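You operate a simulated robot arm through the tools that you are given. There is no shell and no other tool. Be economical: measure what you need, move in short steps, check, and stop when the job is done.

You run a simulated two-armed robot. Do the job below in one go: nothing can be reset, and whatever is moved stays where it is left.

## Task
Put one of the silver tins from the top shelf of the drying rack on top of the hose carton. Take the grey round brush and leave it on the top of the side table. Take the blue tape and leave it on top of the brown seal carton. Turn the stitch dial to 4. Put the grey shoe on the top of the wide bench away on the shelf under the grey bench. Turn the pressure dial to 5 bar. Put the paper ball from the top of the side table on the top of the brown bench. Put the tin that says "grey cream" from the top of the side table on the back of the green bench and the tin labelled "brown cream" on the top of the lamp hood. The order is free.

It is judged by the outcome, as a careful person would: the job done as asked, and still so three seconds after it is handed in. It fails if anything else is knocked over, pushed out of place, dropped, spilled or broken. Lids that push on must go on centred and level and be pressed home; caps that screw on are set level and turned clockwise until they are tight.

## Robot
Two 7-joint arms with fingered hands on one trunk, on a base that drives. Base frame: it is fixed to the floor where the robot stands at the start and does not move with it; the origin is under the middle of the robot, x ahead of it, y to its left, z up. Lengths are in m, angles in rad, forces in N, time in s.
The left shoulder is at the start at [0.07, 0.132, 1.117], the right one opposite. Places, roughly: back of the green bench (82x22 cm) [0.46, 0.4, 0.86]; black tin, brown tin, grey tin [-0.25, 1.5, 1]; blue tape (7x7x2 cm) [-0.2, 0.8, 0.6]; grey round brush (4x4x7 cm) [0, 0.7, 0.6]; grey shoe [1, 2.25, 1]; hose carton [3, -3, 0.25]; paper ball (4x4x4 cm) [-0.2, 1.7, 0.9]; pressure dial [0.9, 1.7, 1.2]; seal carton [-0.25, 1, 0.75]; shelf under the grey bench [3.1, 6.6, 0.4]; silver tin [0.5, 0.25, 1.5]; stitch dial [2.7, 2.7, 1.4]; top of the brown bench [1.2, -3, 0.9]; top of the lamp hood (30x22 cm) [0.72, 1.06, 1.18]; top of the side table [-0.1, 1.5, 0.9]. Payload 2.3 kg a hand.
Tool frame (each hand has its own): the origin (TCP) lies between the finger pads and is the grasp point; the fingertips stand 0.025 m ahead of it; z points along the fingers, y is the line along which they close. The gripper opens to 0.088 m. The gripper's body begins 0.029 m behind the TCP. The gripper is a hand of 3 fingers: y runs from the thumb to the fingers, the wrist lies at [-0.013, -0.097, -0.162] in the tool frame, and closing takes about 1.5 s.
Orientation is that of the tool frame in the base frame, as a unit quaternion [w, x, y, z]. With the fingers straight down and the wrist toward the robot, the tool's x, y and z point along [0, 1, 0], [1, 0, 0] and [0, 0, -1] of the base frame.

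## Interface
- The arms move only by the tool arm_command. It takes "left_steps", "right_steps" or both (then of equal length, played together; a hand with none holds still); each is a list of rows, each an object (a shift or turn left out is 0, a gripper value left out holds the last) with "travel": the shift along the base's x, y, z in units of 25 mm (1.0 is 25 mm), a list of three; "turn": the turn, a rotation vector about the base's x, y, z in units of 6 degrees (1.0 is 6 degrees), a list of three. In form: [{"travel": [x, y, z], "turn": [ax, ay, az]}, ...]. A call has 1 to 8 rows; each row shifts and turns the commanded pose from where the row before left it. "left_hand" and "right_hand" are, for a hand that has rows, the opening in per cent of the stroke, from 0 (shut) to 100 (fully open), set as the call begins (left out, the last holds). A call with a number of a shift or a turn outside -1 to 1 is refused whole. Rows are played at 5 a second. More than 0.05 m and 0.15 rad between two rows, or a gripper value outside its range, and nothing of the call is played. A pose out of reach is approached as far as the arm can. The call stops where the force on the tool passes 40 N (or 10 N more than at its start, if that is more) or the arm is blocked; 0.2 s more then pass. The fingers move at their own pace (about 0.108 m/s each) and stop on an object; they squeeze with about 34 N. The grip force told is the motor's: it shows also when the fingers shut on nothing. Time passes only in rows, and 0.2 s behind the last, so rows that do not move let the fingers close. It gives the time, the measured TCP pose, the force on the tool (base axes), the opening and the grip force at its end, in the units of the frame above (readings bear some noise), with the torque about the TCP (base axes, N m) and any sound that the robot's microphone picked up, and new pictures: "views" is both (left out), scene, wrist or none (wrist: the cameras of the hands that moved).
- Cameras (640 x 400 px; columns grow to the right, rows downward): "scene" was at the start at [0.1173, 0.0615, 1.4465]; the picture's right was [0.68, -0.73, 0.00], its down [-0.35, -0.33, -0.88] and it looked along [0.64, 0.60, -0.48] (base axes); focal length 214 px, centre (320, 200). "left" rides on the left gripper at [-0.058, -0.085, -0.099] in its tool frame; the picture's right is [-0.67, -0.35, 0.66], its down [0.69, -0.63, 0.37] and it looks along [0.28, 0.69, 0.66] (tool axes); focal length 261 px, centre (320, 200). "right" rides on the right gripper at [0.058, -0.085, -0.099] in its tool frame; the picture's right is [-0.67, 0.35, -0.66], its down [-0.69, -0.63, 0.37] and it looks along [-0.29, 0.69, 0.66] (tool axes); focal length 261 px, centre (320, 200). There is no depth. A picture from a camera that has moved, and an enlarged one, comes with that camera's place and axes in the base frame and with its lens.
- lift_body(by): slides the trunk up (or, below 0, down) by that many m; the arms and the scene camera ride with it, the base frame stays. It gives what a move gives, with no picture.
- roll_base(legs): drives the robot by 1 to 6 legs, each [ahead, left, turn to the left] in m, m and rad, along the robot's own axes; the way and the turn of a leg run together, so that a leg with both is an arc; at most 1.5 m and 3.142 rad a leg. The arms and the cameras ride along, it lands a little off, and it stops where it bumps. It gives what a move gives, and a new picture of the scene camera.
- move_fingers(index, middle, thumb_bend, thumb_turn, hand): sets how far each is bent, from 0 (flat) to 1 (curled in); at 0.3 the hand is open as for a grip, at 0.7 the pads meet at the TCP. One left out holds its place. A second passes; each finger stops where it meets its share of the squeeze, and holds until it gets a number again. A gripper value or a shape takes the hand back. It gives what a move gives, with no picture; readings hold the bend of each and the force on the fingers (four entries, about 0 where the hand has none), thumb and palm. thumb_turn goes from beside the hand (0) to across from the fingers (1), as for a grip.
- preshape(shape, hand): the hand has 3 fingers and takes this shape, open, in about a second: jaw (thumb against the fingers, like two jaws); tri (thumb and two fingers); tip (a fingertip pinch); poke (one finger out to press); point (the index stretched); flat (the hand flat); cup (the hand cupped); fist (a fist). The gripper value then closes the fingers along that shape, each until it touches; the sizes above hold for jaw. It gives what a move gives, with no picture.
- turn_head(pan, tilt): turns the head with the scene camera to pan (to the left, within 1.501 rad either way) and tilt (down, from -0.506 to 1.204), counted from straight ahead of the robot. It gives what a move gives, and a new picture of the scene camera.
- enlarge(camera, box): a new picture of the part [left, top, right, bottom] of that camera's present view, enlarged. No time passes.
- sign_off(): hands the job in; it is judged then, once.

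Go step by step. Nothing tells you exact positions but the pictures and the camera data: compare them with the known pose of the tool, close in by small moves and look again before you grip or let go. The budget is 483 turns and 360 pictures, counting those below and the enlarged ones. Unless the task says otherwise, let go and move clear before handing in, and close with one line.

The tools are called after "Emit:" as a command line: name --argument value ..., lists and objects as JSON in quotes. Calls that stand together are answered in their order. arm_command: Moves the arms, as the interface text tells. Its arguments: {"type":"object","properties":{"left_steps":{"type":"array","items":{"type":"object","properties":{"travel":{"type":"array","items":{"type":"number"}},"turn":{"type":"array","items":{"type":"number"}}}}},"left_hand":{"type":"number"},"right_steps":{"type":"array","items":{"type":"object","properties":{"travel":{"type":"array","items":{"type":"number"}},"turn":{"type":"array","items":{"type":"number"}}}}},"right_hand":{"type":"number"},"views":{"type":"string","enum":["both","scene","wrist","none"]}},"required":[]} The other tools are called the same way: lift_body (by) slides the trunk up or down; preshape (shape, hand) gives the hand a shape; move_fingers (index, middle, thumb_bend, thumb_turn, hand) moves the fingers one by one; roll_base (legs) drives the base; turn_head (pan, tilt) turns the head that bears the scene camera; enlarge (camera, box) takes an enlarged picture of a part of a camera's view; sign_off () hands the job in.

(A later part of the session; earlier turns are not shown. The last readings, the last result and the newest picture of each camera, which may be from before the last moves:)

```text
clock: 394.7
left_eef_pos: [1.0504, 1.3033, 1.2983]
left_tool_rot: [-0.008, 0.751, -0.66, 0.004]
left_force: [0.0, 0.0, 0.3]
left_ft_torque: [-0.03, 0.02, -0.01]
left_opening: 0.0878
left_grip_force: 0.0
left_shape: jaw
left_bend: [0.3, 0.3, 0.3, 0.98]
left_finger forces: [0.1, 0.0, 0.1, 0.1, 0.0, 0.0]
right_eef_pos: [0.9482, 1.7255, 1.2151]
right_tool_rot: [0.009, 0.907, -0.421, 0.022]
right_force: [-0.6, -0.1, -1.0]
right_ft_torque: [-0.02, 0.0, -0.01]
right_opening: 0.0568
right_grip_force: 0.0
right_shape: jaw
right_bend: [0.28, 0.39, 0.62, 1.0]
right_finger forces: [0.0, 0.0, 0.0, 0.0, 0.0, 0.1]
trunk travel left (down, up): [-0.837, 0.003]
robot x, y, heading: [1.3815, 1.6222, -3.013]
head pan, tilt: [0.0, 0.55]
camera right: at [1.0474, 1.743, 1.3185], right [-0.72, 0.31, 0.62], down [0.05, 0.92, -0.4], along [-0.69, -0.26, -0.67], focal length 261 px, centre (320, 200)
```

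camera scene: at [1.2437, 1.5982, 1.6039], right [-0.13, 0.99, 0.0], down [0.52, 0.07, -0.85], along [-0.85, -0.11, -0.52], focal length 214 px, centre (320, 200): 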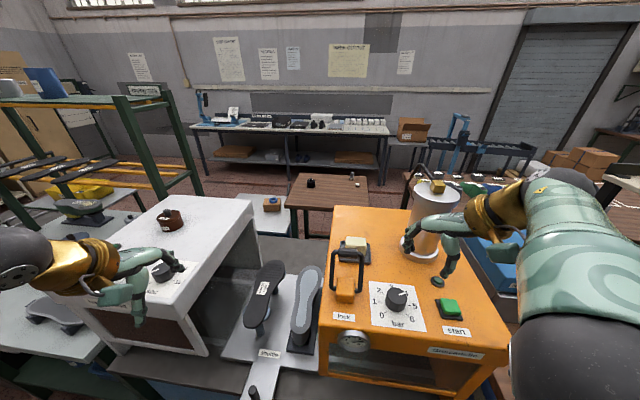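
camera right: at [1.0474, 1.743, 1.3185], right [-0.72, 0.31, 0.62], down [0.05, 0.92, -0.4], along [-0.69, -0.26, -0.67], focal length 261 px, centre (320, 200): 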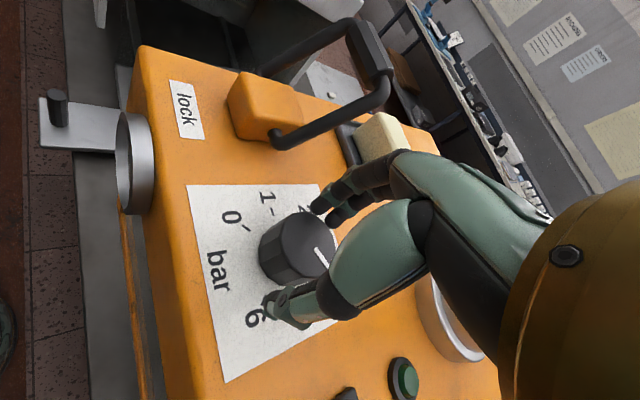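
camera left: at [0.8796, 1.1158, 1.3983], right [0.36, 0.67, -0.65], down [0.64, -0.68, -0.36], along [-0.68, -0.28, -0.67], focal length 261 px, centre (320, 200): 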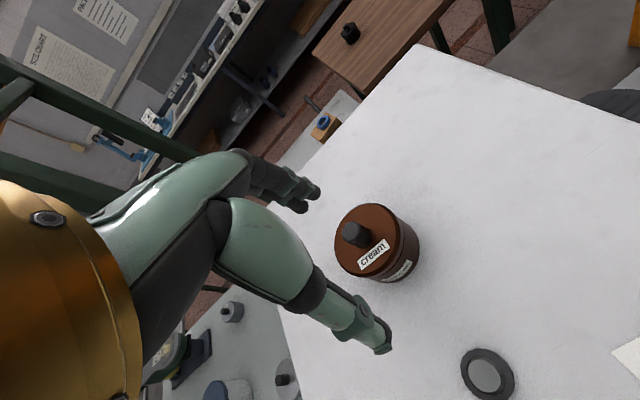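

Now I close and turn 4 units (24°) clockwise.

Emit:
arm_command --right_steps '[{"travel": [0, 0, 0]}, {"travel": [0, 0, 0]}, {"travel": [0, 0, 0]}, {"travel": [0, 0, 0]}, {"travel": [0, 0, 0]}]' --right_hand 0 --views "none"

Emit:
arm_command --right_steps '[{"turn": [0, 0, -1]}, {"turn": [0, 0, -1]}, {"turn": [0, 0, -1]}, {"turn": [0, 0, -1]}, {"turn": [0, 0, 0]}]' --views "wrist"

```text
clock: 395.9
left_eef_pos: [1.0517, 1.3018, 1.2971]
left_tool_rot: [-0.008, 0.751, -0.66, 0.005]
left_force: [-0.1, -0.3, 0.3]
left_ft_torque: [0.02, 0.02, -0.03]
left_opening: 0.088
left_grip_force: 0.0
left_shape: jaw
left_bend: [0.3, 0.3, 0.3, 0.98]
left_finger forces: [0.0, 0.0, 0.0, 0.0, 0.0, 0.0]
right_eef_pos: [0.9485, 1.7256, 1.2145]
right_tool_rot: [0.009, 0.907, -0.42, 0.023]
right_force: [-1.6, 0.9, 6.9]
right_ft_torque: [-0.04, 0.08, -0.02]
right_opening: 0.0344
right_grip_force: 34.1
right_shape: jaw
right_bend: [0.74, 0.45, 0.74, 1.0]
right_finger forces: [19.8, 12.2, 0.0, 0.1, 30.8, 0.0]
trunk travel left (down, up): [-0.837, 0.003]
robot x, y, heading: [1.3835, 1.6172, -3.011]
head pan, tilt: [0.0, 0.55]
```

```text
clock: 397.1
left_eef_pos: [1.052, 1.3024, 1.298]
left_tool_rot: [-0.008, 0.751, -0.66, 0.004]
left_force: [-0.1, -0.6, -0.2]
left_ft_torque: [0.01, -0.05, -0.01]
left_opening: 0.0877
left_grip_force: 0.0
left_shape: jaw
left_bend: [0.3, 0.3, 0.3, 0.98]
left_finger forces: [0.0, 0.0, 0.0, 0.0, 0.0, 0.0]
right_eef_pos: [0.9505, 1.7246, 1.2135]
right_tool_rot: [0.008, 0.803, -0.596, 0.021]
right_force: [0.7, -0.9, 4.4]
right_ft_torque: [-0.1, 0.11, 0.0]
right_opening: 0.0347
right_grip_force: 34.0
right_shape: jaw
right_bend: [0.74, 0.44, 0.75, 1.0]
right_finger forces: [21.0, 11.2, 0.0, 0.0, 33.3, 0.0]
trunk travel left (down, up): [-0.837, 0.003]
robot x, y, heading: [1.3798, 1.62, -3.011]
head pan, tilt: [0.0, 0.55]
camera right: at [1.0464, 1.6993, 1.3177], right [-0.54, 0.57, 0.62], down [0.41, 0.82, -0.39], along [-0.73, 0.05, -0.68], focal length 261 px, centre (320, 200)
```

right: 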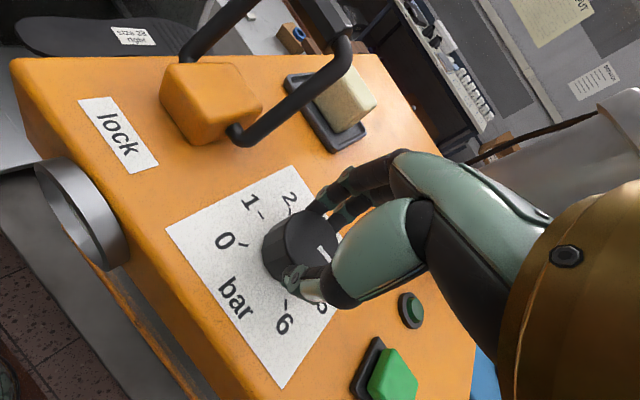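

Emit:
arm_command --right_steps '[{"travel": [0, 0, 0]}, {"travel": [0, 0, 0]}, {"travel": [0, 0, 0]}, {"travel": [0, 0, 1]}, {"travel": [0, 0, 1]}, {"travel": [0, 0, 1]}, {"travel": [0, 0, 1]}]' --right_hand 65 --views "none"

Emit:
enlarge --camera "right" --box '[140, 200, 300, 300]'

Emit:
enlarge --camera "scene" --box '[355, 270, 435, 320]'

```text
clock: 398.7
left_eef_pos: [1.0503, 1.303, 1.2982]
left_tool_rot: [-0.007, 0.751, -0.66, 0.005]
left_force: [-0.1, 0.3, -0.2]
left_ft_torque: [0.0, 0.01, 0.01]
left_opening: 0.0877
left_grip_force: 0.1
left_shape: jaw
left_bend: [0.3, 0.3, 0.3, 0.98]
left_finger forces: [0.0, 0.1, 0.0, 0.0, 0.0, 0.0]
right_eef_pos: [0.9512, 1.7242, 1.3155]
right_tool_rot: [0.005, 0.804, -0.594, 0.019]
right_force: [-0.7, 0.2, 0.7]
right_ft_torque: [-0.01, 0.02, -0.03]
right_opening: 0.0569
right_grip_force: 0.1
right_shape: jaw
right_bend: [0.28, 0.39, 0.62, 1.0]
right_finger forces: [0.0, 0.0, 0.0, 0.0, 0.0, 0.1]
trunk travel left (down, up): [-0.837, 0.003]
robot x, y, heading: [1.3805, 1.62, -3.012]
head pan, tilt: [0.0, 0.55]
```

```text
4.00 times, centred on (220, 250) of right
camera zoom: at [1.0462, 1.6978, 1.4181], right [-0.55, 0.56, 0.63], down [0.41, 0.83, -0.38], along [-0.73, 0.05, -0.68], focal length 1043 px, centre (720, 0)
```

zoom: 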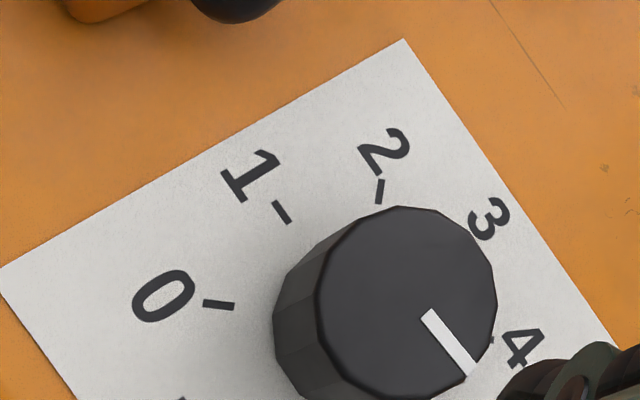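

```text
8.00 times, centred on (395, 295) of scene
camera zoom: at [1.2438, 1.5983, 1.6039], right [-0.13, 0.99, 0.0], down [0.52, 0.07, -0.85], along [-0.85, -0.11, -0.52], focal length 1716 px, centre (-280, -560)
```

zoom: 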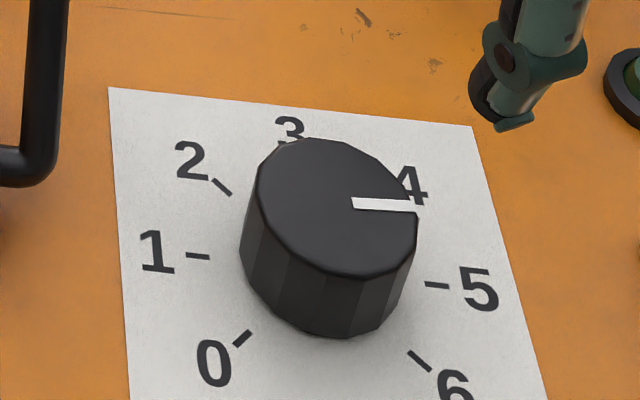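

The dial now reads 5 bar in both views. I raise the hand, back off, and turn toward the stitch dial around (2.7, 2.7).

Emit:
arm_command --right_steps '[{"travel": [0.5, 0, 1]}, {"travel": [1, 0, 0]}, {"travel": [1, 0, 0]}, {"travel": [1, 0, 0]}]' --views "none"

Emit:
roll_base --legs '[[-0.25, 0, 0], [0, 0, -2.3]]'

Emit:
turn_head --pan 0.0 --tilt 0.2

```text
clock: 399.7
left_eef_pos: [1.0512, 1.3023, 1.2979]
left_tool_rot: [-0.007, 0.751, -0.66, 0.005]
left_force: [0.2, 0.6, 0.4]
left_ft_torque: [0.05, -0.03, -0.01]
left_opening: 0.0877
left_grip_force: 0.2
left_shape: jaw
left_bend: [0.3, 0.3, 0.3, 0.98]
left_finger forces: [0.0, 0.0, 0.0, 0.0, 0.0, 0.0]
right_eef_pos: [0.9643, 1.7511, 1.3454]
right_tool_rot: [0.004, 0.803, -0.595, 0.021]
right_force: [-0.1, 0.0, -0.5]
right_ft_torque: [0.0, 0.02, 0.02]
right_opening: 0.0569
right_grip_force: 0.3
right_shape: jaw
right_bend: [0.28, 0.39, 0.62, 1.0]
right_finger forces: [0.0, 0.1, 0.0, 0.0, 0.0, 0.0]
right hand out of reach, approached as far as the arm can: row 1, 2, 3, 4
trunk travel left (down, up): [-0.837, 0.003]
robot x, y, heading: [1.3832, 1.6197, -3.012]
head pan, tilt: [0.0, 0.55]
```

```text
clock: 407.0
left_eef_pos: [1.6092, 2.1079, 1.2983]
left_tool_rot: [-0.001, 0.289, 0.957, -0.01]
left_force: [-0.4, 0.0, -0.4]
left_ft_torque: [-0.01, -0.03, 0.01]
left_opening: 0.0878
left_grip_force: 0.1
left_shape: jaw
left_bend: [0.3, 0.3, 0.3, 0.98]
left_finger forces: [0.0, 0.1, 0.0, 0.1, 0.0, 0.1]
right_eef_pos: [2.0036, 1.8799, 1.3464]
right_tool_rot: [-0.021, 0.209, 0.978, -0.004]
right_force: [0.0, -0.8, 0.2]
right_ft_torque: [-0.02, -0.04, 0.0]
right_opening: 0.0567
right_grip_force: 0.1
right_shape: jaw
right_bend: [0.28, 0.39, 0.62, 1.0]
right_finger forces: [0.1, 0.0, 0.0, 0.0, 0.0, 0.1]
trunk travel left (down, up): [-0.837, 0.003]
robot x, y, heading: [1.63, 1.6558, 0.992]
head pan, tilt: [0.0, 0.55]
camera scene: at [1.7087, 1.7673, 1.6039], right [0.83, -0.55, 0.0], down [-0.29, -0.44, -0.85], along [0.47, 0.71, -0.52], focal length 214 px, centre (320, 200)
```

scene: 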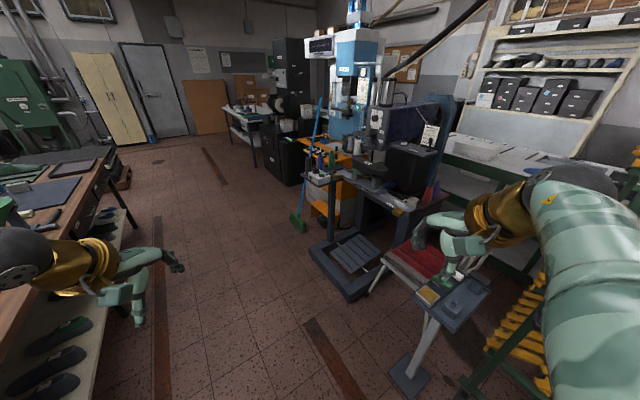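

```text
clock: 407.8
left_eef_pos: [1.6101, 2.1086, 1.2976]
left_tool_rot: [0.0, 0.289, 0.957, -0.009]
left_force: [0.6, 0.5, 0.9]
left_ft_torque: [0.01, 0.0, -0.02]
left_opening: 0.088
left_grip_force: 0.0
left_shape: jaw
left_bend: [0.3, 0.3, 0.3, 0.98]
left_finger forces: [0.1, 0.0, 0.1, 0.0, 0.1, 0.1]
right_eef_pos: [2.0037, 1.8787, 1.3444]
right_tool_rot: [-0.022, 0.207, 0.978, -0.004]
right_force: [0.1, -0.3, 0.5]
right_ft_torque: [0.02, -0.02, 0.0]
right_opening: 0.0569
right_grip_force: 0.1
right_shape: jaw
right_bend: [0.28, 0.39, 0.62, 1.0]
right_finger forces: [0.0, 0.0, 0.0, 0.1, 0.0, 0.0]
trunk travel left (down, up): [-0.837, 0.003]
robot x, y, heading: [1.6327, 1.6506, 0.992]
head pan, tilt: [0.0, 0.201]
camera scene: at [1.7108, 1.77, 1.6361], right [0.83, -0.55, 0.0], down [-0.11, -0.17, -0.98], along [0.54, 0.82, -0.2], focal length 214 px, centre (320, 200)
```

scene: 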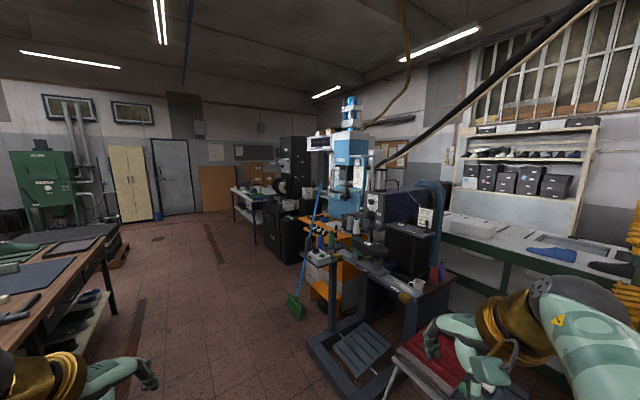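

I see a stitching machine with a dial plate. Zooming in.

Emit:
enlarge --camera "scene" --box '[350, 170, 470, 245]'

```text
5.33 times, centred on (410, 208) of scene
camera zoom: at [1.7108, 1.77, 1.6361], right [0.83, -0.55, 0.0], down [-0.11, -0.17, -0.98], along [0.54, 0.82, -0.2], focal length 1144 px, centre (-160, 160)
```

zoom: 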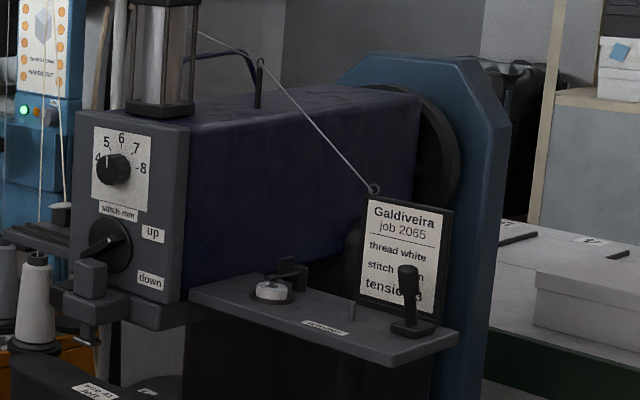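

The stitch dial is on the west-facing end of the machine's arm, near (2.55, 2.55, 1.4). I position myself west of it, facing east.

Emit:
roll_base --legs '[[0, 0, -0.99], [0, 0.85, 0]]'

Emit:
turn_head --pan 0.0 --tilt 0.25

```text
clock: 414.8
left_eef_pos: [2.0036, 2.7602, 1.2989]
left_tool_rot: [-0.005, 0.708, 0.706, -0.007]
left_force: [0.2, 0.1, 0.3]
left_ft_torque: [-0.01, 0.01, -0.01]
left_opening: 0.088
left_grip_force: 0.0
left_shape: jaw
left_bend: [0.3, 0.3, 0.3, 0.98]
left_finger forces: [0.0, 0.0, 0.0, 0.0, 0.0, 0.1]
right_eef_pos: [2.0311, 2.3049, 1.3454]
right_tool_rot: [-0.021, 0.646, 0.763, 0.007]
right_force: [-1.1, 0.3, 0.0]
right_ft_torque: [0.01, -0.03, -0.01]
right_opening: 0.057
right_grip_force: 0.1
right_shape: jaw
right_bend: [0.28, 0.39, 0.62, 1.0]
right_finger forces: [0.1, 0.0, 0.0, 0.0, 0.0, 0.0]
trunk travel left (down, up): [-0.837, 0.003]
robot x, y, heading: [1.6311, 2.4909, -0.002]
head pan, tilt: [0.0, 0.201]
camera scene: at [1.778, 2.4891, 1.6362], right [0.0, -1.0, 0.0], down [-0.2, 0.0, -0.98], along [0.98, 0.0, -0.2], focal length 214 px, centre (320, 200)
```

scene: 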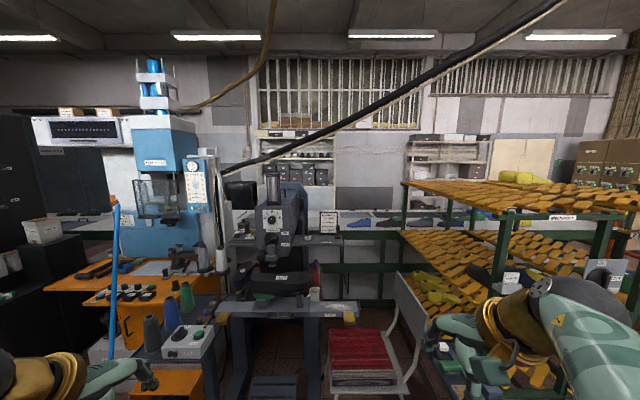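

```text
clock: 415.4
left_eef_pos: [2.003, 2.7609, 1.2975]
left_tool_rot: [-0.006, 0.708, 0.706, -0.007]
left_force: [0.4, -0.8, -0.9]
left_ft_torque: [0.01, 0.02, -0.02]
left_opening: 0.0878
left_grip_force: 0.0
left_shape: jaw
left_bend: [0.3, 0.3, 0.3, 0.98]
left_finger forces: [0.0, 0.1, 0.0, 0.0, 0.0, 0.0]
right_eef_pos: [2.0294, 2.3055, 1.3446]
right_tool_rot: [-0.021, 0.647, 0.762, 0.006]
right_force: [-0.6, 0.3, -0.3]
right_ft_torque: [0.0, -0.02, 0.0]
right_opening: 0.057
right_grip_force: 0.0
right_shape: jaw
right_bend: [0.28, 0.39, 0.62, 1.0]
right_finger forces: [0.0, 0.0, 0.0, 0.0, 0.0, 0.0]
trunk travel left (down, up): [-0.837, 0.003]
robot x, y, heading: [1.6291, 2.4932, -0.002]
head pan, tilt: [0.0, 0.25]
camera scene: at [1.7782, 2.4903, 1.6316], right [0.0, -1.0, 0.0], down [-0.25, 0.0, -0.97], along [0.97, 0.0, -0.25], focal length 214 px, centre (320, 200)
```

scene: 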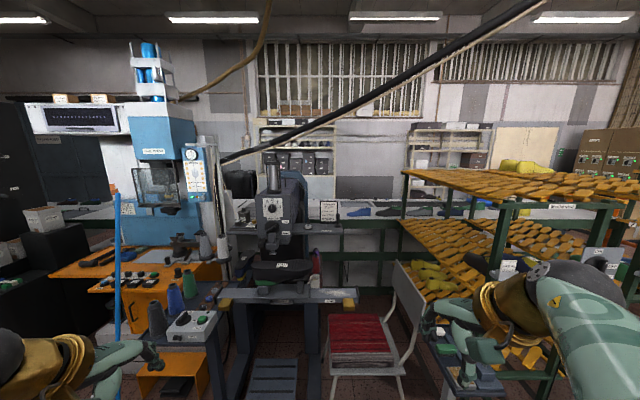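

Emit:
enlarge --camera "scene" --box '[240, 180, 304, 220]'

```text
10.00 times, centred on (272, 200) of scene
camera zoom: at [1.7782, 2.4903, 1.6316], right [0.0, -1.0, 0.0], down [-0.25, 0.0, -0.97], along [0.97, 0.0, -0.25], focal length 2145 px, centre (800, 200)
```

zoom: 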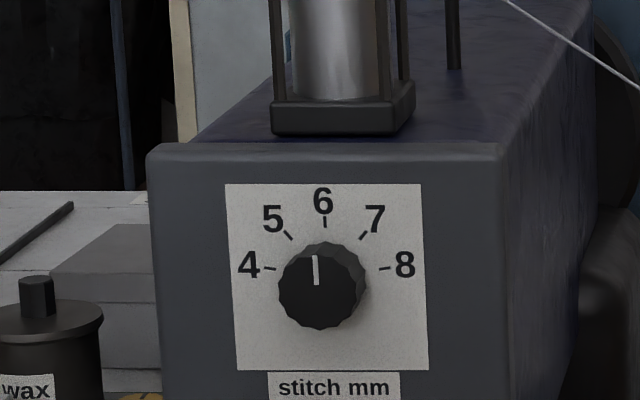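

Stitch dial ≈ (2.713, 2.705, 1.353), facing west, pointer at 6; going to 4 is ~76° counter-clockwise. I stow the left hand and turn the right hand to point forward with its y-axis up.

Emit:
arm_command --right_steps '[{"turn": [0, 0, -0.8]}, {"turn": [0, 0, -0.8]}, {"turn": [0, -1, 0]}, {"turn": [0, -1, 0]}, {"turn": [0, -1, 0]}, {"turn": [0, -1, 0]}, {"turn": [0, -1, 0]}, {"turn": [0, -1, 0]}]' --left_steps '[{"travel": [-1, 0.5, 0]}, {"travel": [-1, 0.5, -1]}, {"travel": [-1, 0.5, -1]}, {"travel": [0, 0, -1]}, {"travel": [0, 0, -1]}, {"travel": [0, 0, -1]}, {"travel": [0, 0, -1]}, {"travel": [0, 0, -1]}]' --views "none"

Emit:
arm_command --right_steps '[{"turn": [0, -1, 0]}, {"turn": [0, -1, 0]}, {"turn": [0, -1, 0]}, {"turn": [0, -1, 0]}, {"turn": [0, -1, 0]}, {"turn": [0, -1, 0]}, {"turn": [0, -1, 0]}, {"turn": [0, -1, 0]}]' --views "none"

Emit:
arm_command --right_steps '[{"turn": [0, -1, 0]}, {"turn": [-1, 0, 0]}, {"turn": [-1, 0, 0]}, {"turn": [-1, 0, 0]}, {"turn": [-1, 0, 0]}, {"turn": [0, 0, 0]}]' --views "both"

```text
clock: 417.2
left_eef_pos: [1.9263, 2.8008, 1.1234]
left_tool_rot: [-0.006, 0.709, 0.705, -0.007]
left_force: [-0.2, -0.1, 0.3]
left_ft_torque: [-0.03, 0.0, -0.02]
left_opening: 0.0878
left_grip_force: 0.0
left_shape: jaw
left_bend: [0.3, 0.3, 0.3, 0.98]
left_finger forces: [0.0, 0.0, 0.1, 0.0, 0.0, 0.1]
right_eef_pos: [2.0831, 2.2688, 1.3434]
right_tool_rot: [0.199, 0.671, 0.677, 0.228]
right_force: [0.3, 0.5, 0.3]
right_ft_torque: [-0.02, 0.01, 0.0]
right_opening: 0.0568
right_grip_force: 0.0
right_shape: jaw
right_bend: [0.28, 0.39, 0.62, 1.0]
right_finger forces: [0.0, 0.2, 0.1, 0.0, 0.1, 0.0]
right hand out of reach, approached as far as the arm can: row 1, 2, 3, 4, 5, 6, 7
trunk travel left (down, up): [-0.837, 0.003]
robot x, y, heading: [1.6337, 2.4883, -0.001]
head pan, tilt: [0.0, 0.25]
```

```text
clock: 419.0
left_eef_pos: [1.9285, 2.7986, 1.1244]
left_tool_rot: [-0.006, 0.708, 0.706, -0.007]
left_force: [-0.1, -0.1, 0.9]
left_ft_torque: [-0.02, 0.02, 0.02]
left_opening: 0.0882
left_grip_force: 0.0
left_shape: jaw
left_bend: [0.3, 0.3, 0.3, 0.98]
left_finger forces: [0.0, 0.0, 0.1, 0.0, 0.0, 0.1]
right_eef_pos: [2.0836, 2.2697, 1.3435]
right_tool_rot: [0.458, 0.521, 0.538, 0.48]
right_force: [0.1, -0.5, -0.2]
right_ft_torque: [0.0, 0.0, 0.01]
right_opening: 0.0569
right_grip_force: 0.0
right_shape: jaw
right_bend: [0.28, 0.39, 0.62, 1.0]
right_finger forces: [0.1, 0.0, 0.0, 0.0, 0.1, 0.0]
trunk travel left (down, up): [-0.837, 0.003]
robot x, y, heading: [1.6375, 2.4902, 0.004]
head pan, tilt: [0.0, 0.25]
```

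```text
clock: 420.4
left_eef_pos: [1.9271, 2.8017, 1.1239]
left_tool_rot: [-0.005, 0.709, 0.706, -0.008]
left_force: [0.4, -0.5, 0.6]
left_ft_torque: [-0.03, 0.04, 0.02]
left_opening: 0.0878
left_grip_force: 0.1
left_shape: jaw
left_bend: [0.3, 0.3, 0.3, 0.98]
left_finger forces: [0.0, 0.1, 0.1, 0.1, 0.1, 0.1]
right_eef_pos: [2.0828, 2.2704, 1.3456]
right_tool_rot: [0.578, 0.383, 0.607, 0.387]
right_force: [1.3, 0.9, 0.3]
right_ft_torque: [-0.01, -0.01, 0.01]
right_opening: 0.0568
right_grip_force: 0.0
right_shape: jaw
right_bend: [0.28, 0.39, 0.62, 1.0]
right_finger forces: [0.0, 0.0, 0.0, 0.0, 0.0, 0.0]
trunk travel left (down, up): [-0.837, 0.003]
robot x, y, heading: [1.6345, 2.4914, -0.001]
head pan, tilt: [0.0, 0.25]
camera scene: at [1.778, 2.4911, 1.6316], right [0.0, -1.0, 0.0], down [-0.25, 0.0, -0.97], along [0.97, 0.0, -0.25], focal length 214 px, centre (320, 200)
camera right: at [1.9794, 2.2884, 1.2479], right [-0.62, -0.49, 0.61], down [0.38, -0.87, -0.31], along [0.68, 0.04, 0.73], focal length 261 px, centre (320, 200)
```

scene: 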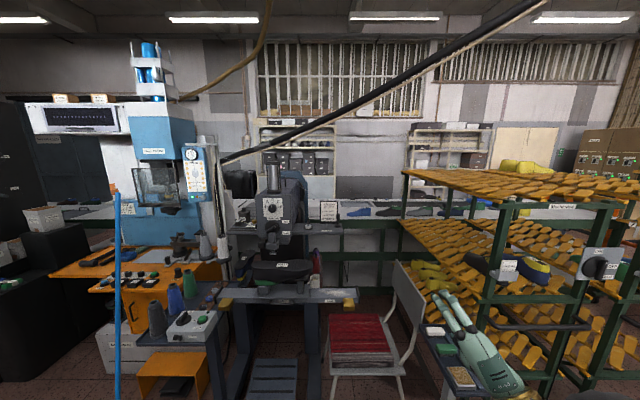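
right: 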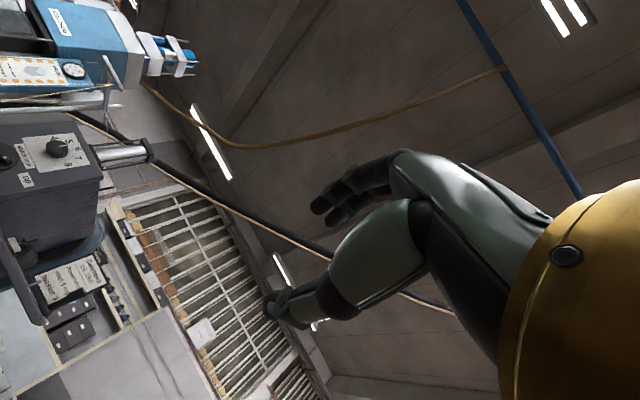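

Emit:
roll_base --legs '[[0, 0.3, 0], [0.33, 0, 0]]'

Emit:
arm_command --right_steps '[{"travel": [0.5, 1, 0]}, {"travel": [0.5, 1, 0]}, {"travel": [0.5, 1, 0]}, {"travel": [0, 1, 0]}, {"travel": [0, 1, 0]}, {"travel": [0, 0.3, 0.3]}, {"travel": [0, 0, 0]}]' --views "both"

```text
clock: 424.2
left_eef_pos: [2.2504, 3.0993, 1.1244]
left_tool_rot: [-0.005, 0.707, 0.707, -0.007]
left_force: [-0.6, 0.8, 0.9]
left_ft_torque: [0.03, 0.0, 0.0]
left_opening: 0.0877
left_grip_force: 0.0
left_shape: jaw
left_bend: [0.3, 0.3, 0.3, 0.98]
left_finger forces: [0.0, 0.0, 0.0, 0.0, 0.0, 0.1]
right_eef_pos: [2.4068, 2.5694, 1.3465]
right_tool_rot: [0.578, 0.381, 0.608, 0.389]
right_force: [0.0, -0.1, 0.1]
right_ft_torque: [-0.01, 0.01, 0.01]
right_opening: 0.057
right_grip_force: 0.0
right_shape: jaw
right_bend: [0.28, 0.39, 0.62, 1.0]
right_finger forces: [0.0, 0.1, 0.0, 0.1, 0.1, 0.0]
trunk travel left (down, up): [-0.837, 0.003]
robot x, y, heading: [1.9582, 2.7921, 0.005]
head pan, tilt: [0.0, 0.25]
camera scene: at [2.1013, 2.7897, 1.6319], right [0.0, -1.0, 0.0], down [-0.24, 0.0, -0.97], along [0.97, 0.0, -0.24], focal length 214 px, centre (320, 200)
```

scene: 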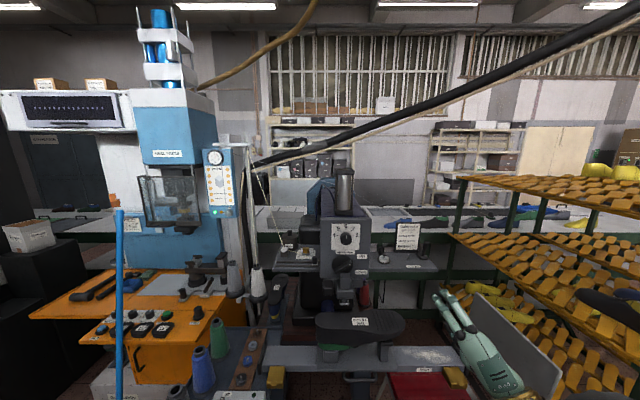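

```text
clock: 425.9
left_eef_pos: [2.2527, 3.0992, 1.1233]
left_tool_rot: [-0.006, 0.707, 0.707, -0.007]
left_force: [0.6, 0.0, 0.1]
left_ft_torque: [0.01, 0.02, -0.01]
left_opening: 0.088
left_grip_force: 0.0
left_shape: jaw
left_bend: [0.3, 0.3, 0.3, 0.98]
left_finger forces: [0.0, 0.0, 0.0, 0.0, 0.0, 0.1]
right_eef_pos: [2.4469, 2.7043, 1.3514]
right_tool_rot: [0.578, 0.382, 0.608, 0.388]
right_force: [0.5, 1.2, 0.6]
right_ft_torque: [-0.03, 0.01, 0.0]
right_opening: 0.057
right_grip_force: 0.1
right_shape: jaw
right_bend: [0.28, 0.39, 0.62, 1.0]
right_finger forces: [0.0, 0.0, 0.1, 0.0, 0.0, 0.0]
trunk travel left (down, up): [-0.837, 0.003]
robot x, y, heading: [1.9625, 2.7878, 0.008]
head pan, tilt: [0.0, 0.25]
camera scene: at [2.1049, 2.7893, 1.6316], right [0.0, -1.0, 0.0], down [-0.25, 0.0, -0.97], along [0.97, 0.0, -0.25], focal length 214 px, centre (320, 200)
camera right: at [2.3446, 2.7208, 1.2551], right [-0.62, -0.49, 0.61], down [0.38, -0.87, -0.31], along [0.68, 0.04, 0.73], focal length 261 px, centre (320, 200)
```

scene: 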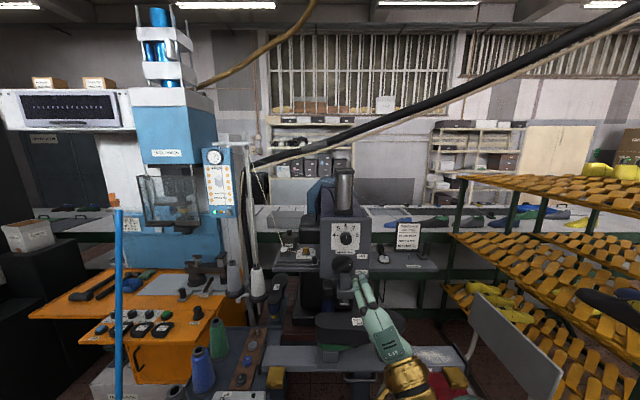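
right: 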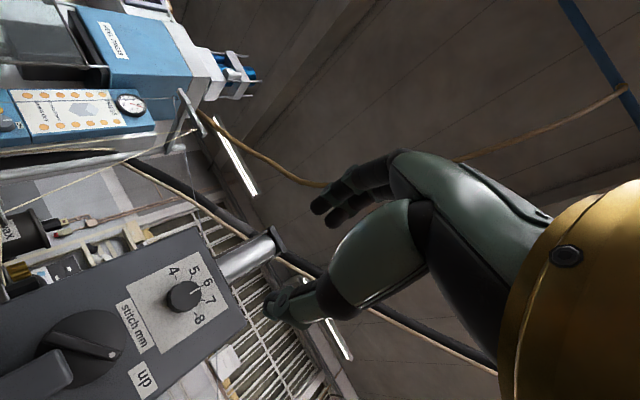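

Emit:
enlarge --camera "right" --box '[110, 240, 270, 340]'

```text
4.00 times, centred on (190, 290) of right
camera zoom: at [2.3446, 2.7208, 1.2551], right [-0.62, -0.49, 0.61], down [0.38, -0.87, -0.31], along [0.68, 0.04, 0.73], focal length 1043 px, centre (840, -160)
```

zoom: 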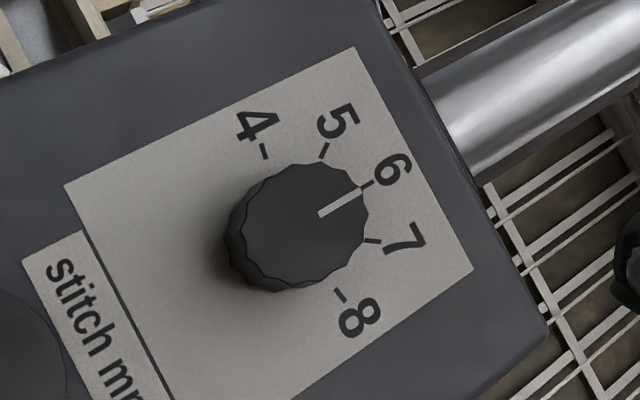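

Emit:
roll_base --legs '[[0.19, 0, -0.008]]'

Emit:
enlarge --camera "right" --box '[0, 0, 640, 400]'

```text
clock: 427.4
left_eef_pos: [2.441, 3.0979, 1.1245]
left_tool_rot: [-0.004, 0.71, 0.704, -0.006]
left_force: [-0.2, -0.7, 0.0]
left_ft_torque: [-0.04, 0.0, -0.03]
left_opening: 0.0878
left_grip_force: 0.0
left_shape: jaw
left_bend: [0.3, 0.3, 0.3, 0.98]
left_finger forces: [0.0, 0.1, 0.1, 0.0, 0.0, 0.0]
right_eef_pos: [2.6308, 2.6988, 1.3546]
right_tool_rot: [0.58, 0.385, 0.605, 0.387]
right_force: [-0.6, 0.0, 0.2]
right_ft_torque: [-0.01, -0.01, 0.01]
right_opening: 0.057
right_grip_force: 0.0
right_shape: jaw
right_bend: [0.28, 0.39, 0.62, 1.0]
right_finger forces: [0.0, 0.0, 0.0, 0.0, 0.0, 0.0]
trunk travel left (down, up): [-0.837, 0.003]
robot x, y, heading: [2.1464, 2.7878, -0.002]
head pan, tilt: [0.0, 0.25]
camera scene: at [2.2881, 2.7882, 1.6321], right [-0.01, -1.0, 0.0], down [-0.24, 0.0, -0.97], along [0.97, -0.01, -0.24], focal length 214 px, centre (320, 200)
```

scene: 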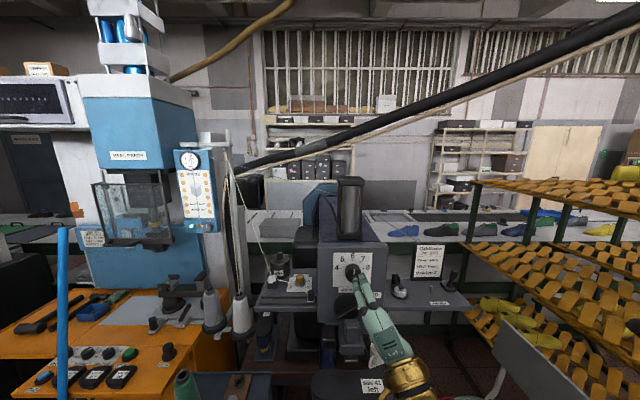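

```text
1.00 times, centred on (320, 200) of right (not enlarged: the box is as wide or as high as the picture)
camera zoom: at [2.5285, 2.7173, 1.2565], right [-0.63, -0.49, 0.61], down [0.38, -0.87, -0.31], along [0.68, 0.04, 0.73], focal length 261 px, centre (320, 200)
```

zoom: 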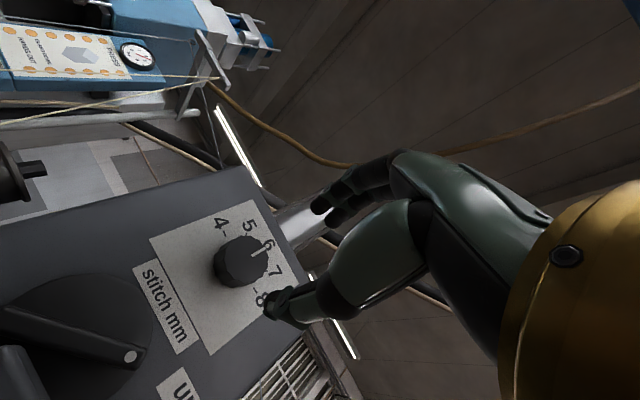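

Emit:
enlarge --camera "scene" --box '[315, 235, 411, 295]'

```text
6.67 times, centred on (363, 265) of scene
camera zoom: at [2.2881, 2.7882, 1.6321], right [-0.01, -1.0, 0.0], down [-0.24, 0.0, -0.97], along [0.97, -0.01, -0.24], focal length 1430 px, centre (33, -233)
```

zoom: 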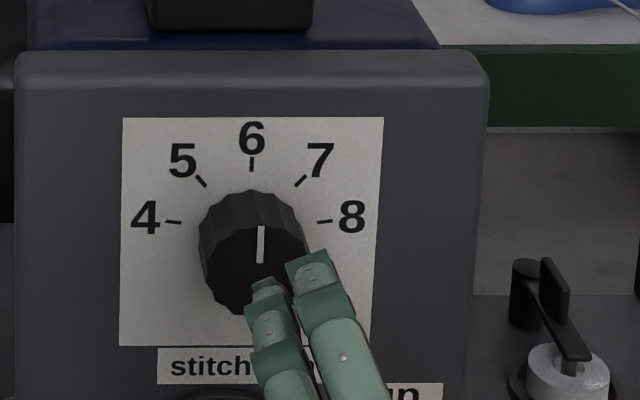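

Combined views put the dial plate at x≈2.734, axis (2.710, 1.352). I adjust and move the open fingers over the knob.

Emit:
arm_command --right_steps '[{"travel": [0, 0.44, -0.1]}, {"travel": [0.8, 0, 0]}, {"travel": [0.8, 0, 0]}, {"travel": [0.7, 0, 0]}, {"travel": [0.4, 0, 0]}, {"travel": [0, 0, 0]}]' --views "wrist"

Emit:
enlarge --camera "scene" --box '[315, 235, 411, 295]'

```text
clock: 428.8
left_eef_pos: [2.4434, 3.0965, 1.1237]
left_tool_rot: [-0.006, 0.711, 0.704, -0.007]
left_force: [0.2, 0.2, 0.0]
left_ft_torque: [-0.02, -0.04, -0.02]
left_opening: 0.0881
left_grip_force: 0.0
left_shape: jaw
left_bend: [0.3, 0.3, 0.3, 0.98]
left_finger forces: [0.0, 0.1, 0.1, 0.0, 0.0, 0.0]
right_eef_pos: [2.7036, 2.71, 1.3501]
right_tool_rot: [0.579, 0.386, 0.606, 0.387]
right_force: [-0.4, 0.5, -0.8]
right_ft_torque: [0.0, -0.02, 0.03]
right_opening: 0.0566
right_grip_force: 0.0
right_shape: jaw
right_bend: [0.28, 0.39, 0.62, 1.0]
right_finger forces: [0.0, 0.1, 0.0, 0.1, 0.0, 0.1]
trunk travel left (down, up): [-0.837, 0.003]
robot x, y, heading: [2.1509, 2.7909, -0.004]
head pan, tilt: [0.0, 0.25]
camera right: at [2.6012, 2.7283, 1.2529], right [-0.63, -0.49, 0.61], down [0.38, -0.87, -0.31], along [0.68, 0.04, 0.73], focal length 261 px, centre (320, 200)
```

right: 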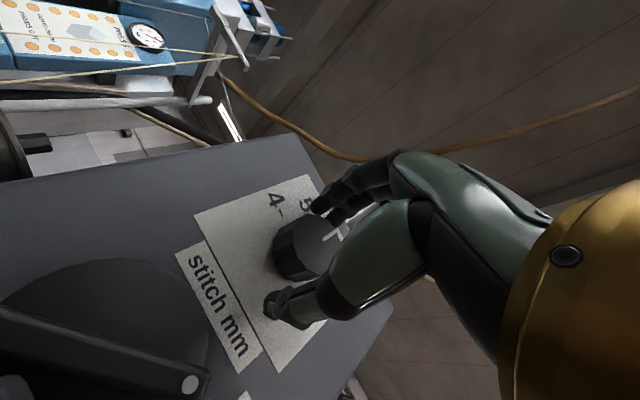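

```text
6.67 times, centred on (363, 265) of scene
camera zoom: at [2.2935, 2.7881, 1.6316], right [-0.01, -1.0, 0.0], down [-0.25, 0.0, -0.97], along [0.97, -0.01, -0.25], focal length 1430 px, centre (33, -233)
```

zoom: 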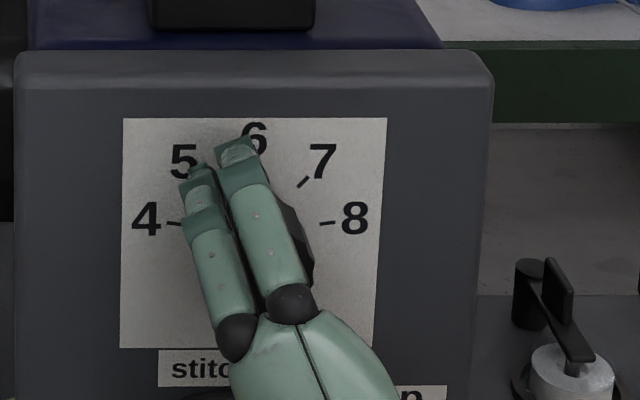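

Emit:
arm_command --right_steps '[{"travel": [0, 0, 0]}, {"travel": [0, 0, 0]}, {"travel": [0, 0, 0]}, {"travel": [0, 0, 0]}, {"travel": [0, 0, 0]}]' --right_hand 0 --views "wrist"

```text
clock: 430.0
left_eef_pos: [2.4446, 3.0971, 1.1232]
left_tool_rot: [-0.005, 0.71, 0.704, -0.008]
left_force: [0.3, 0.2, 0.6]
left_ft_torque: [-0.01, 0.04, 0.0]
left_opening: 0.0877
left_grip_force: 0.0
left_shape: jaw
left_bend: [0.3, 0.3, 0.3, 0.98]
left_finger forces: [0.1, 0.1, 0.0, 0.0, 0.0, 0.0]
right_eef_pos: [2.7041, 2.7103, 1.3504]
right_tool_rot: [0.579, 0.385, 0.606, 0.386]
right_force: [0.4, 1.2, -1.2]
right_ft_torque: [-0.03, -0.01, 0.03]
right_opening: 0.0291
right_grip_force: 33.8
right_shape: jaw
right_bend: [0.74, 0.5, 0.74, 1.0]
right_finger forces: [19.2, 11.1, 0.0, 0.0, 30.5, 0.0]
trunk travel left (down, up): [-0.837, 0.003]
robot x, y, heading: [2.1458, 2.7888, -0.005]
head pan, tilt: [0.0, 0.25]
camera right: at [2.6014, 2.7287, 1.2528], right [-0.62, -0.49, 0.61], down [0.38, -0.87, -0.31], along [0.68, 0.04, 0.73], focal length 261 px, centre (320, 200)
```

right: 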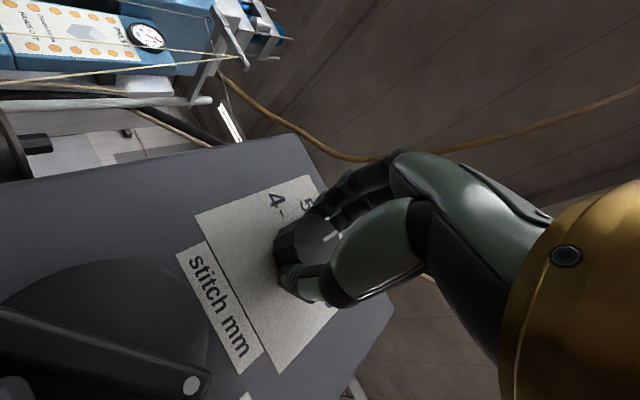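

Gripped. I turn counter-clockwise (seen from the front) by 36° first, checking reach.

Emit:
arm_command --right_steps '[{"turn": [-1, 0, 0]}, {"turn": [-1, 0, 0]}, {"turn": [-1, 0, 0]}, {"turn": [-1, 0, 0]}, {"turn": [-1, 0, 0]}, {"turn": [-1, 0, 0]}]' --views "wrist"

```text
clock: 431.4
left_eef_pos: [2.4457, 3.0959, 1.1238]
left_tool_rot: [-0.006, 0.71, 0.704, -0.007]
left_force: [-0.2, -0.5, -0.3]
left_ft_torque: [-0.01, -0.01, -0.04]
left_opening: 0.0882
left_grip_force: 0.1
left_shape: jaw
left_bend: [0.3, 0.3, 0.3, 0.98]
left_finger forces: [0.0, 0.0, 0.1, 0.0, 0.0, 0.0]
right_eef_pos: [2.704, 2.71, 1.3486]
right_tool_rot: [0.669, 0.187, 0.696, 0.181]
right_force: [3.5, -0.2, 3.0]
right_ft_torque: [-0.02, -0.08, 0.04]
right_opening: 0.0289
right_grip_force: 34.5
right_shape: jaw
right_bend: [0.74, 0.5, 0.74, 1.0]
right_finger forces: [18.7, 13.4, 0.1, 0.0, 31.2, 0.1]
trunk travel left (down, up): [-0.837, 0.003]
robot x, y, heading: [2.1519, 2.7882, -0.006]
head pan, tilt: [0.0, 0.25]
camera right: at [2.6012, 2.6671, 1.2614], right [-0.63, -0.04, 0.78], down [0.38, -0.89, 0.26], along [0.68, 0.46, 0.57], focal length 261 px, centre (320, 200)
```

right: 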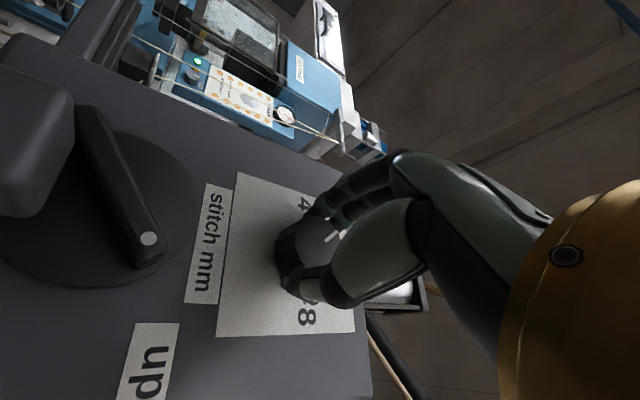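

Emit:
arm_command --right_steps '[{"turn": [-1, 0, 0]}, {"turn": [-1, 0, 0]}, {"turn": [-1, 0, 0]}, {"turn": [-1, 0, 0]}, {"turn": [-1, 0, 0]}, {"turn": [-1, 0, 0]}, {"turn": [-0.6, 0, 0]}]' --views "wrist"

```text
clock: 433.0
left_eef_pos: [2.4437, 3.1015, 1.1231]
left_tool_rot: [-0.004, 0.71, 0.704, -0.008]
left_force: [-0.5, 1.1, 0.7]
left_ft_torque: [0.03, 0.01, 0.02]
left_opening: 0.0878
left_grip_force: 0.0
left_shape: jaw
left_bend: [0.3, 0.3, 0.3, 0.98]
left_finger forces: [0.0, 0.0, 0.1, 0.0, 0.0, 0.0]
right_eef_pos: [2.7033, 2.7064, 1.3503]
right_tool_rot: [0.692, -0.04, 0.718, -0.066]
right_force: [-1.9, 7.9, -3.0]
right_ft_torque: [0.05, 0.08, 0.35]
right_opening: 0.0297
right_grip_force: 34.2
right_shape: jaw
right_bend: [0.74, 0.48, 0.74, 1.0]
right_finger forces: [24.6, 12.5, 0.0, 0.1, 28.6, 0.1]
trunk travel left (down, up): [-0.837, 0.003]
robot x, y, heading: [2.1506, 2.7909, -0.007]
head pan, tilt: [0.0, 0.25]
camera right: at [2.6, 2.6198, 1.311], right [-0.62, 0.47, 0.63], down [0.37, -0.53, 0.76], along [0.69, 0.7, 0.15], focal length 261 px, centre (320, 200)
```

right: 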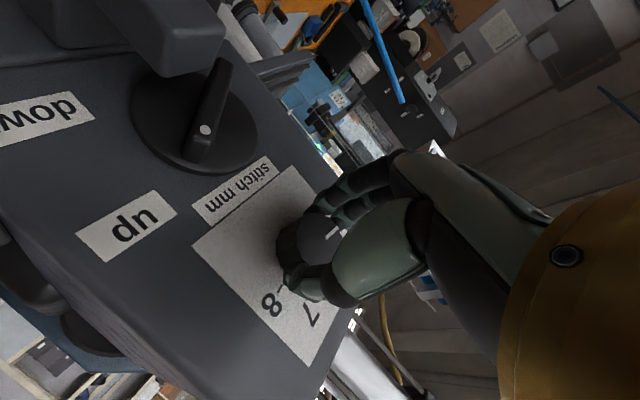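

I release and draw straight back to read it.

Emit:
arm_command --right_steps '[{"travel": [0, 0, 0]}, {"travel": [0, 0, 0]}, {"travel": [0, 0, 0]}, {"travel": [-1, 0, 0]}, {"travel": [-1, 0, 0]}, {"travel": [-1, 0, 0]}, {"travel": [-1, 0, 0]}]' --right_hand 65 --views "none"

Emit:
enlarge --camera "scene" --box '[315, 235, 411, 295]'

Emit:
enlarge --camera "right" --box '[160, 100, 320, 200]'

```text
clock: 434.6
left_eef_pos: [2.4441, 3.0968, 1.1244]
left_tool_rot: [-0.005, 0.71, 0.704, -0.007]
left_force: [0.2, -0.4, -0.3]
left_ft_torque: [0.01, 0.03, 0.0]
left_opening: 0.0881
left_grip_force: 0.0
left_shape: jaw
left_bend: [0.3, 0.3, 0.3, 0.98]
left_finger forces: [0.0, 0.0, 0.0, 0.1, 0.1, 0.0]
right_eef_pos: [2.6099, 2.7066, 1.3446]
right_tool_rot: [0.694, -0.052, 0.715, -0.065]
right_force: [0.5, -0.4, 0.6]
right_ft_torque: [-0.01, -0.03, 0.01]
right_opening: 0.0572
right_grip_force: 0.2
right_shape: jaw
right_bend: [0.28, 0.39, 0.62, 1.0]
right_finger forces: [0.0, 0.1, 0.1, 0.1, 0.0, 0.1]
right hand out of reach, approached as far as the arm can: row 7
trunk travel left (down, up): [-0.837, 0.003]
robot x, y, heading: [2.1555, 2.7905, -0.008]
head pan, tilt: [0.0, 0.25]
```

```text
6.67 times, centred on (363, 265) of scene
camera zoom: at [2.2927, 2.7883, 1.6317], right [-0.01, -1.0, 0.0], down [-0.25, 0.0, -0.97], along [0.97, -0.01, -0.25], focal length 1430 px, centre (33, -233)
```

zoom: 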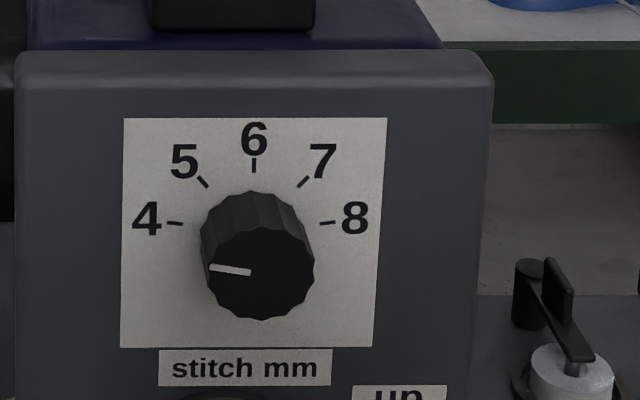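

```text
4.00 times, centred on (240, 150) of right
camera zoom: at [2.5074, 2.6173, 1.3056], right [-0.63, 0.47, 0.62], down [0.38, -0.52, 0.77], along [0.68, 0.72, 0.15], focal length 1043 px, centre (640, 400)
```

zoom: 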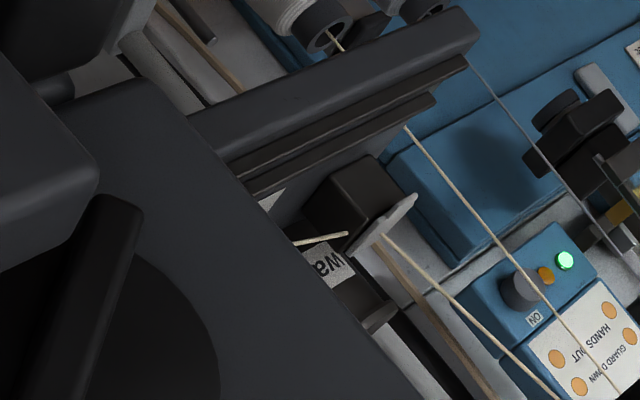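

The stitch dial points at 4. Now I back away and go to the grey shoe on the wide bench.

Emit:
roll_base --legs '[[-0.4, 0, 0], [0, -0.45, 0], [0, 0, 3.13]]'

Emit:
turn_head --pan 0.0 --tilt 0.6

```text
clock: 446.7
left_eef_pos: [1.4515, 2.0462, 1.1237]
left_tool_rot: [0.008, -0.704, 0.71, -0.004]
left_force: [-0.3, -0.3, 0.1]
left_ft_torque: [-0.01, -0.02, 0.02]
left_opening: 0.0881
left_grip_force: 0.0
left_shape: jaw
left_bend: [0.3, 0.3, 0.3, 0.98]
left_finger forces: [0.1, 0.1, 0.1, 0.0, 0.0, 0.0]
right_eef_pos: [1.2831, 2.4378, 1.3453]
right_tool_rot: [-0.064, 0.716, 0.05, -0.693]
right_force: [-0.1, -1.1, 0.0]
right_ft_torque: [0.0, -0.03, -0.03]
right_opening: 0.0571
right_grip_force: 0.0
right_shape: jaw
right_bend: [0.28, 0.39, 0.62, 1.0]
right_finger forces: [0.0, 0.0, 0.1, 0.1, 0.0, 0.1]
trunk travel left (down, up): [-0.837, 0.003]
robot x, y, heading: [1.7452, 2.3576, 3.138]
head pan, tilt: [0.0, 0.25]
camera scene: at [1.6026, 2.3536, 1.6316], right [0.0, 1.0, 0.0], down [0.25, 0.0, -0.97], along [-0.97, 0.0, -0.25], focal length 214 px, centre (320, 200)
```

scene: 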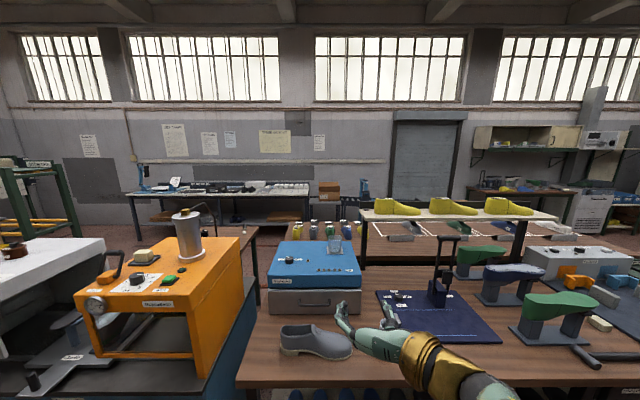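

```text
clock: 447.6
left_eef_pos: [1.4511, 2.0457, 1.1234]
left_tool_rot: [0.006, -0.704, 0.71, -0.005]
left_force: [0.2, -0.4, -0.6]
left_ft_torque: [0.01, 0.02, 0.01]
left_opening: 0.0877
left_grip_force: 0.1
left_shape: jaw
left_bend: [0.3, 0.3, 0.3, 0.98]
left_finger forces: [0.1, 0.0, 0.1, 0.0, 0.0, 0.0]
right_eef_pos: [1.2832, 2.4387, 1.345]
right_tool_rot: [-0.065, 0.716, 0.05, -0.693]
right_force: [0.2, -0.8, -0.1]
right_ft_torque: [-0.01, 0.03, 0.01]
right_opening: 0.0572
right_grip_force: 0.0
right_shape: jaw
right_bend: [0.28, 0.39, 0.62, 1.0]
right_finger forces: [0.0, 0.1, 0.0, 0.1, 0.0, 0.0]
trunk travel left (down, up): [-0.837, 0.003]
robot x, y, heading: [1.746, 2.3499, 3.137]
head pan, tilt: [0.0, 0.6]
camera scene: at [1.6077, 2.3534, 1.5995], right [0.0, 1.0, 0.0], down [0.56, 0.0, -0.83], along [-0.83, 0.0, -0.56], focal length 214 px, centre (320, 200)
```

scene: 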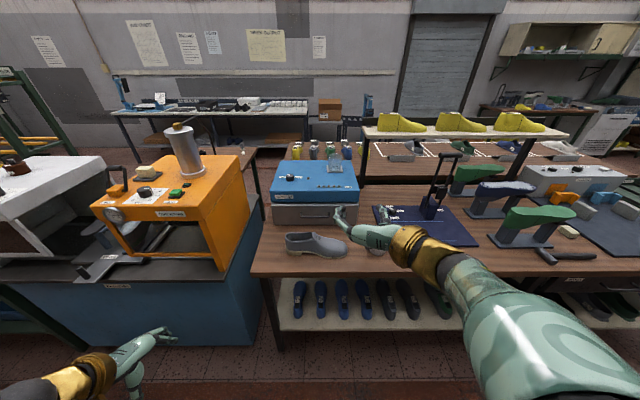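

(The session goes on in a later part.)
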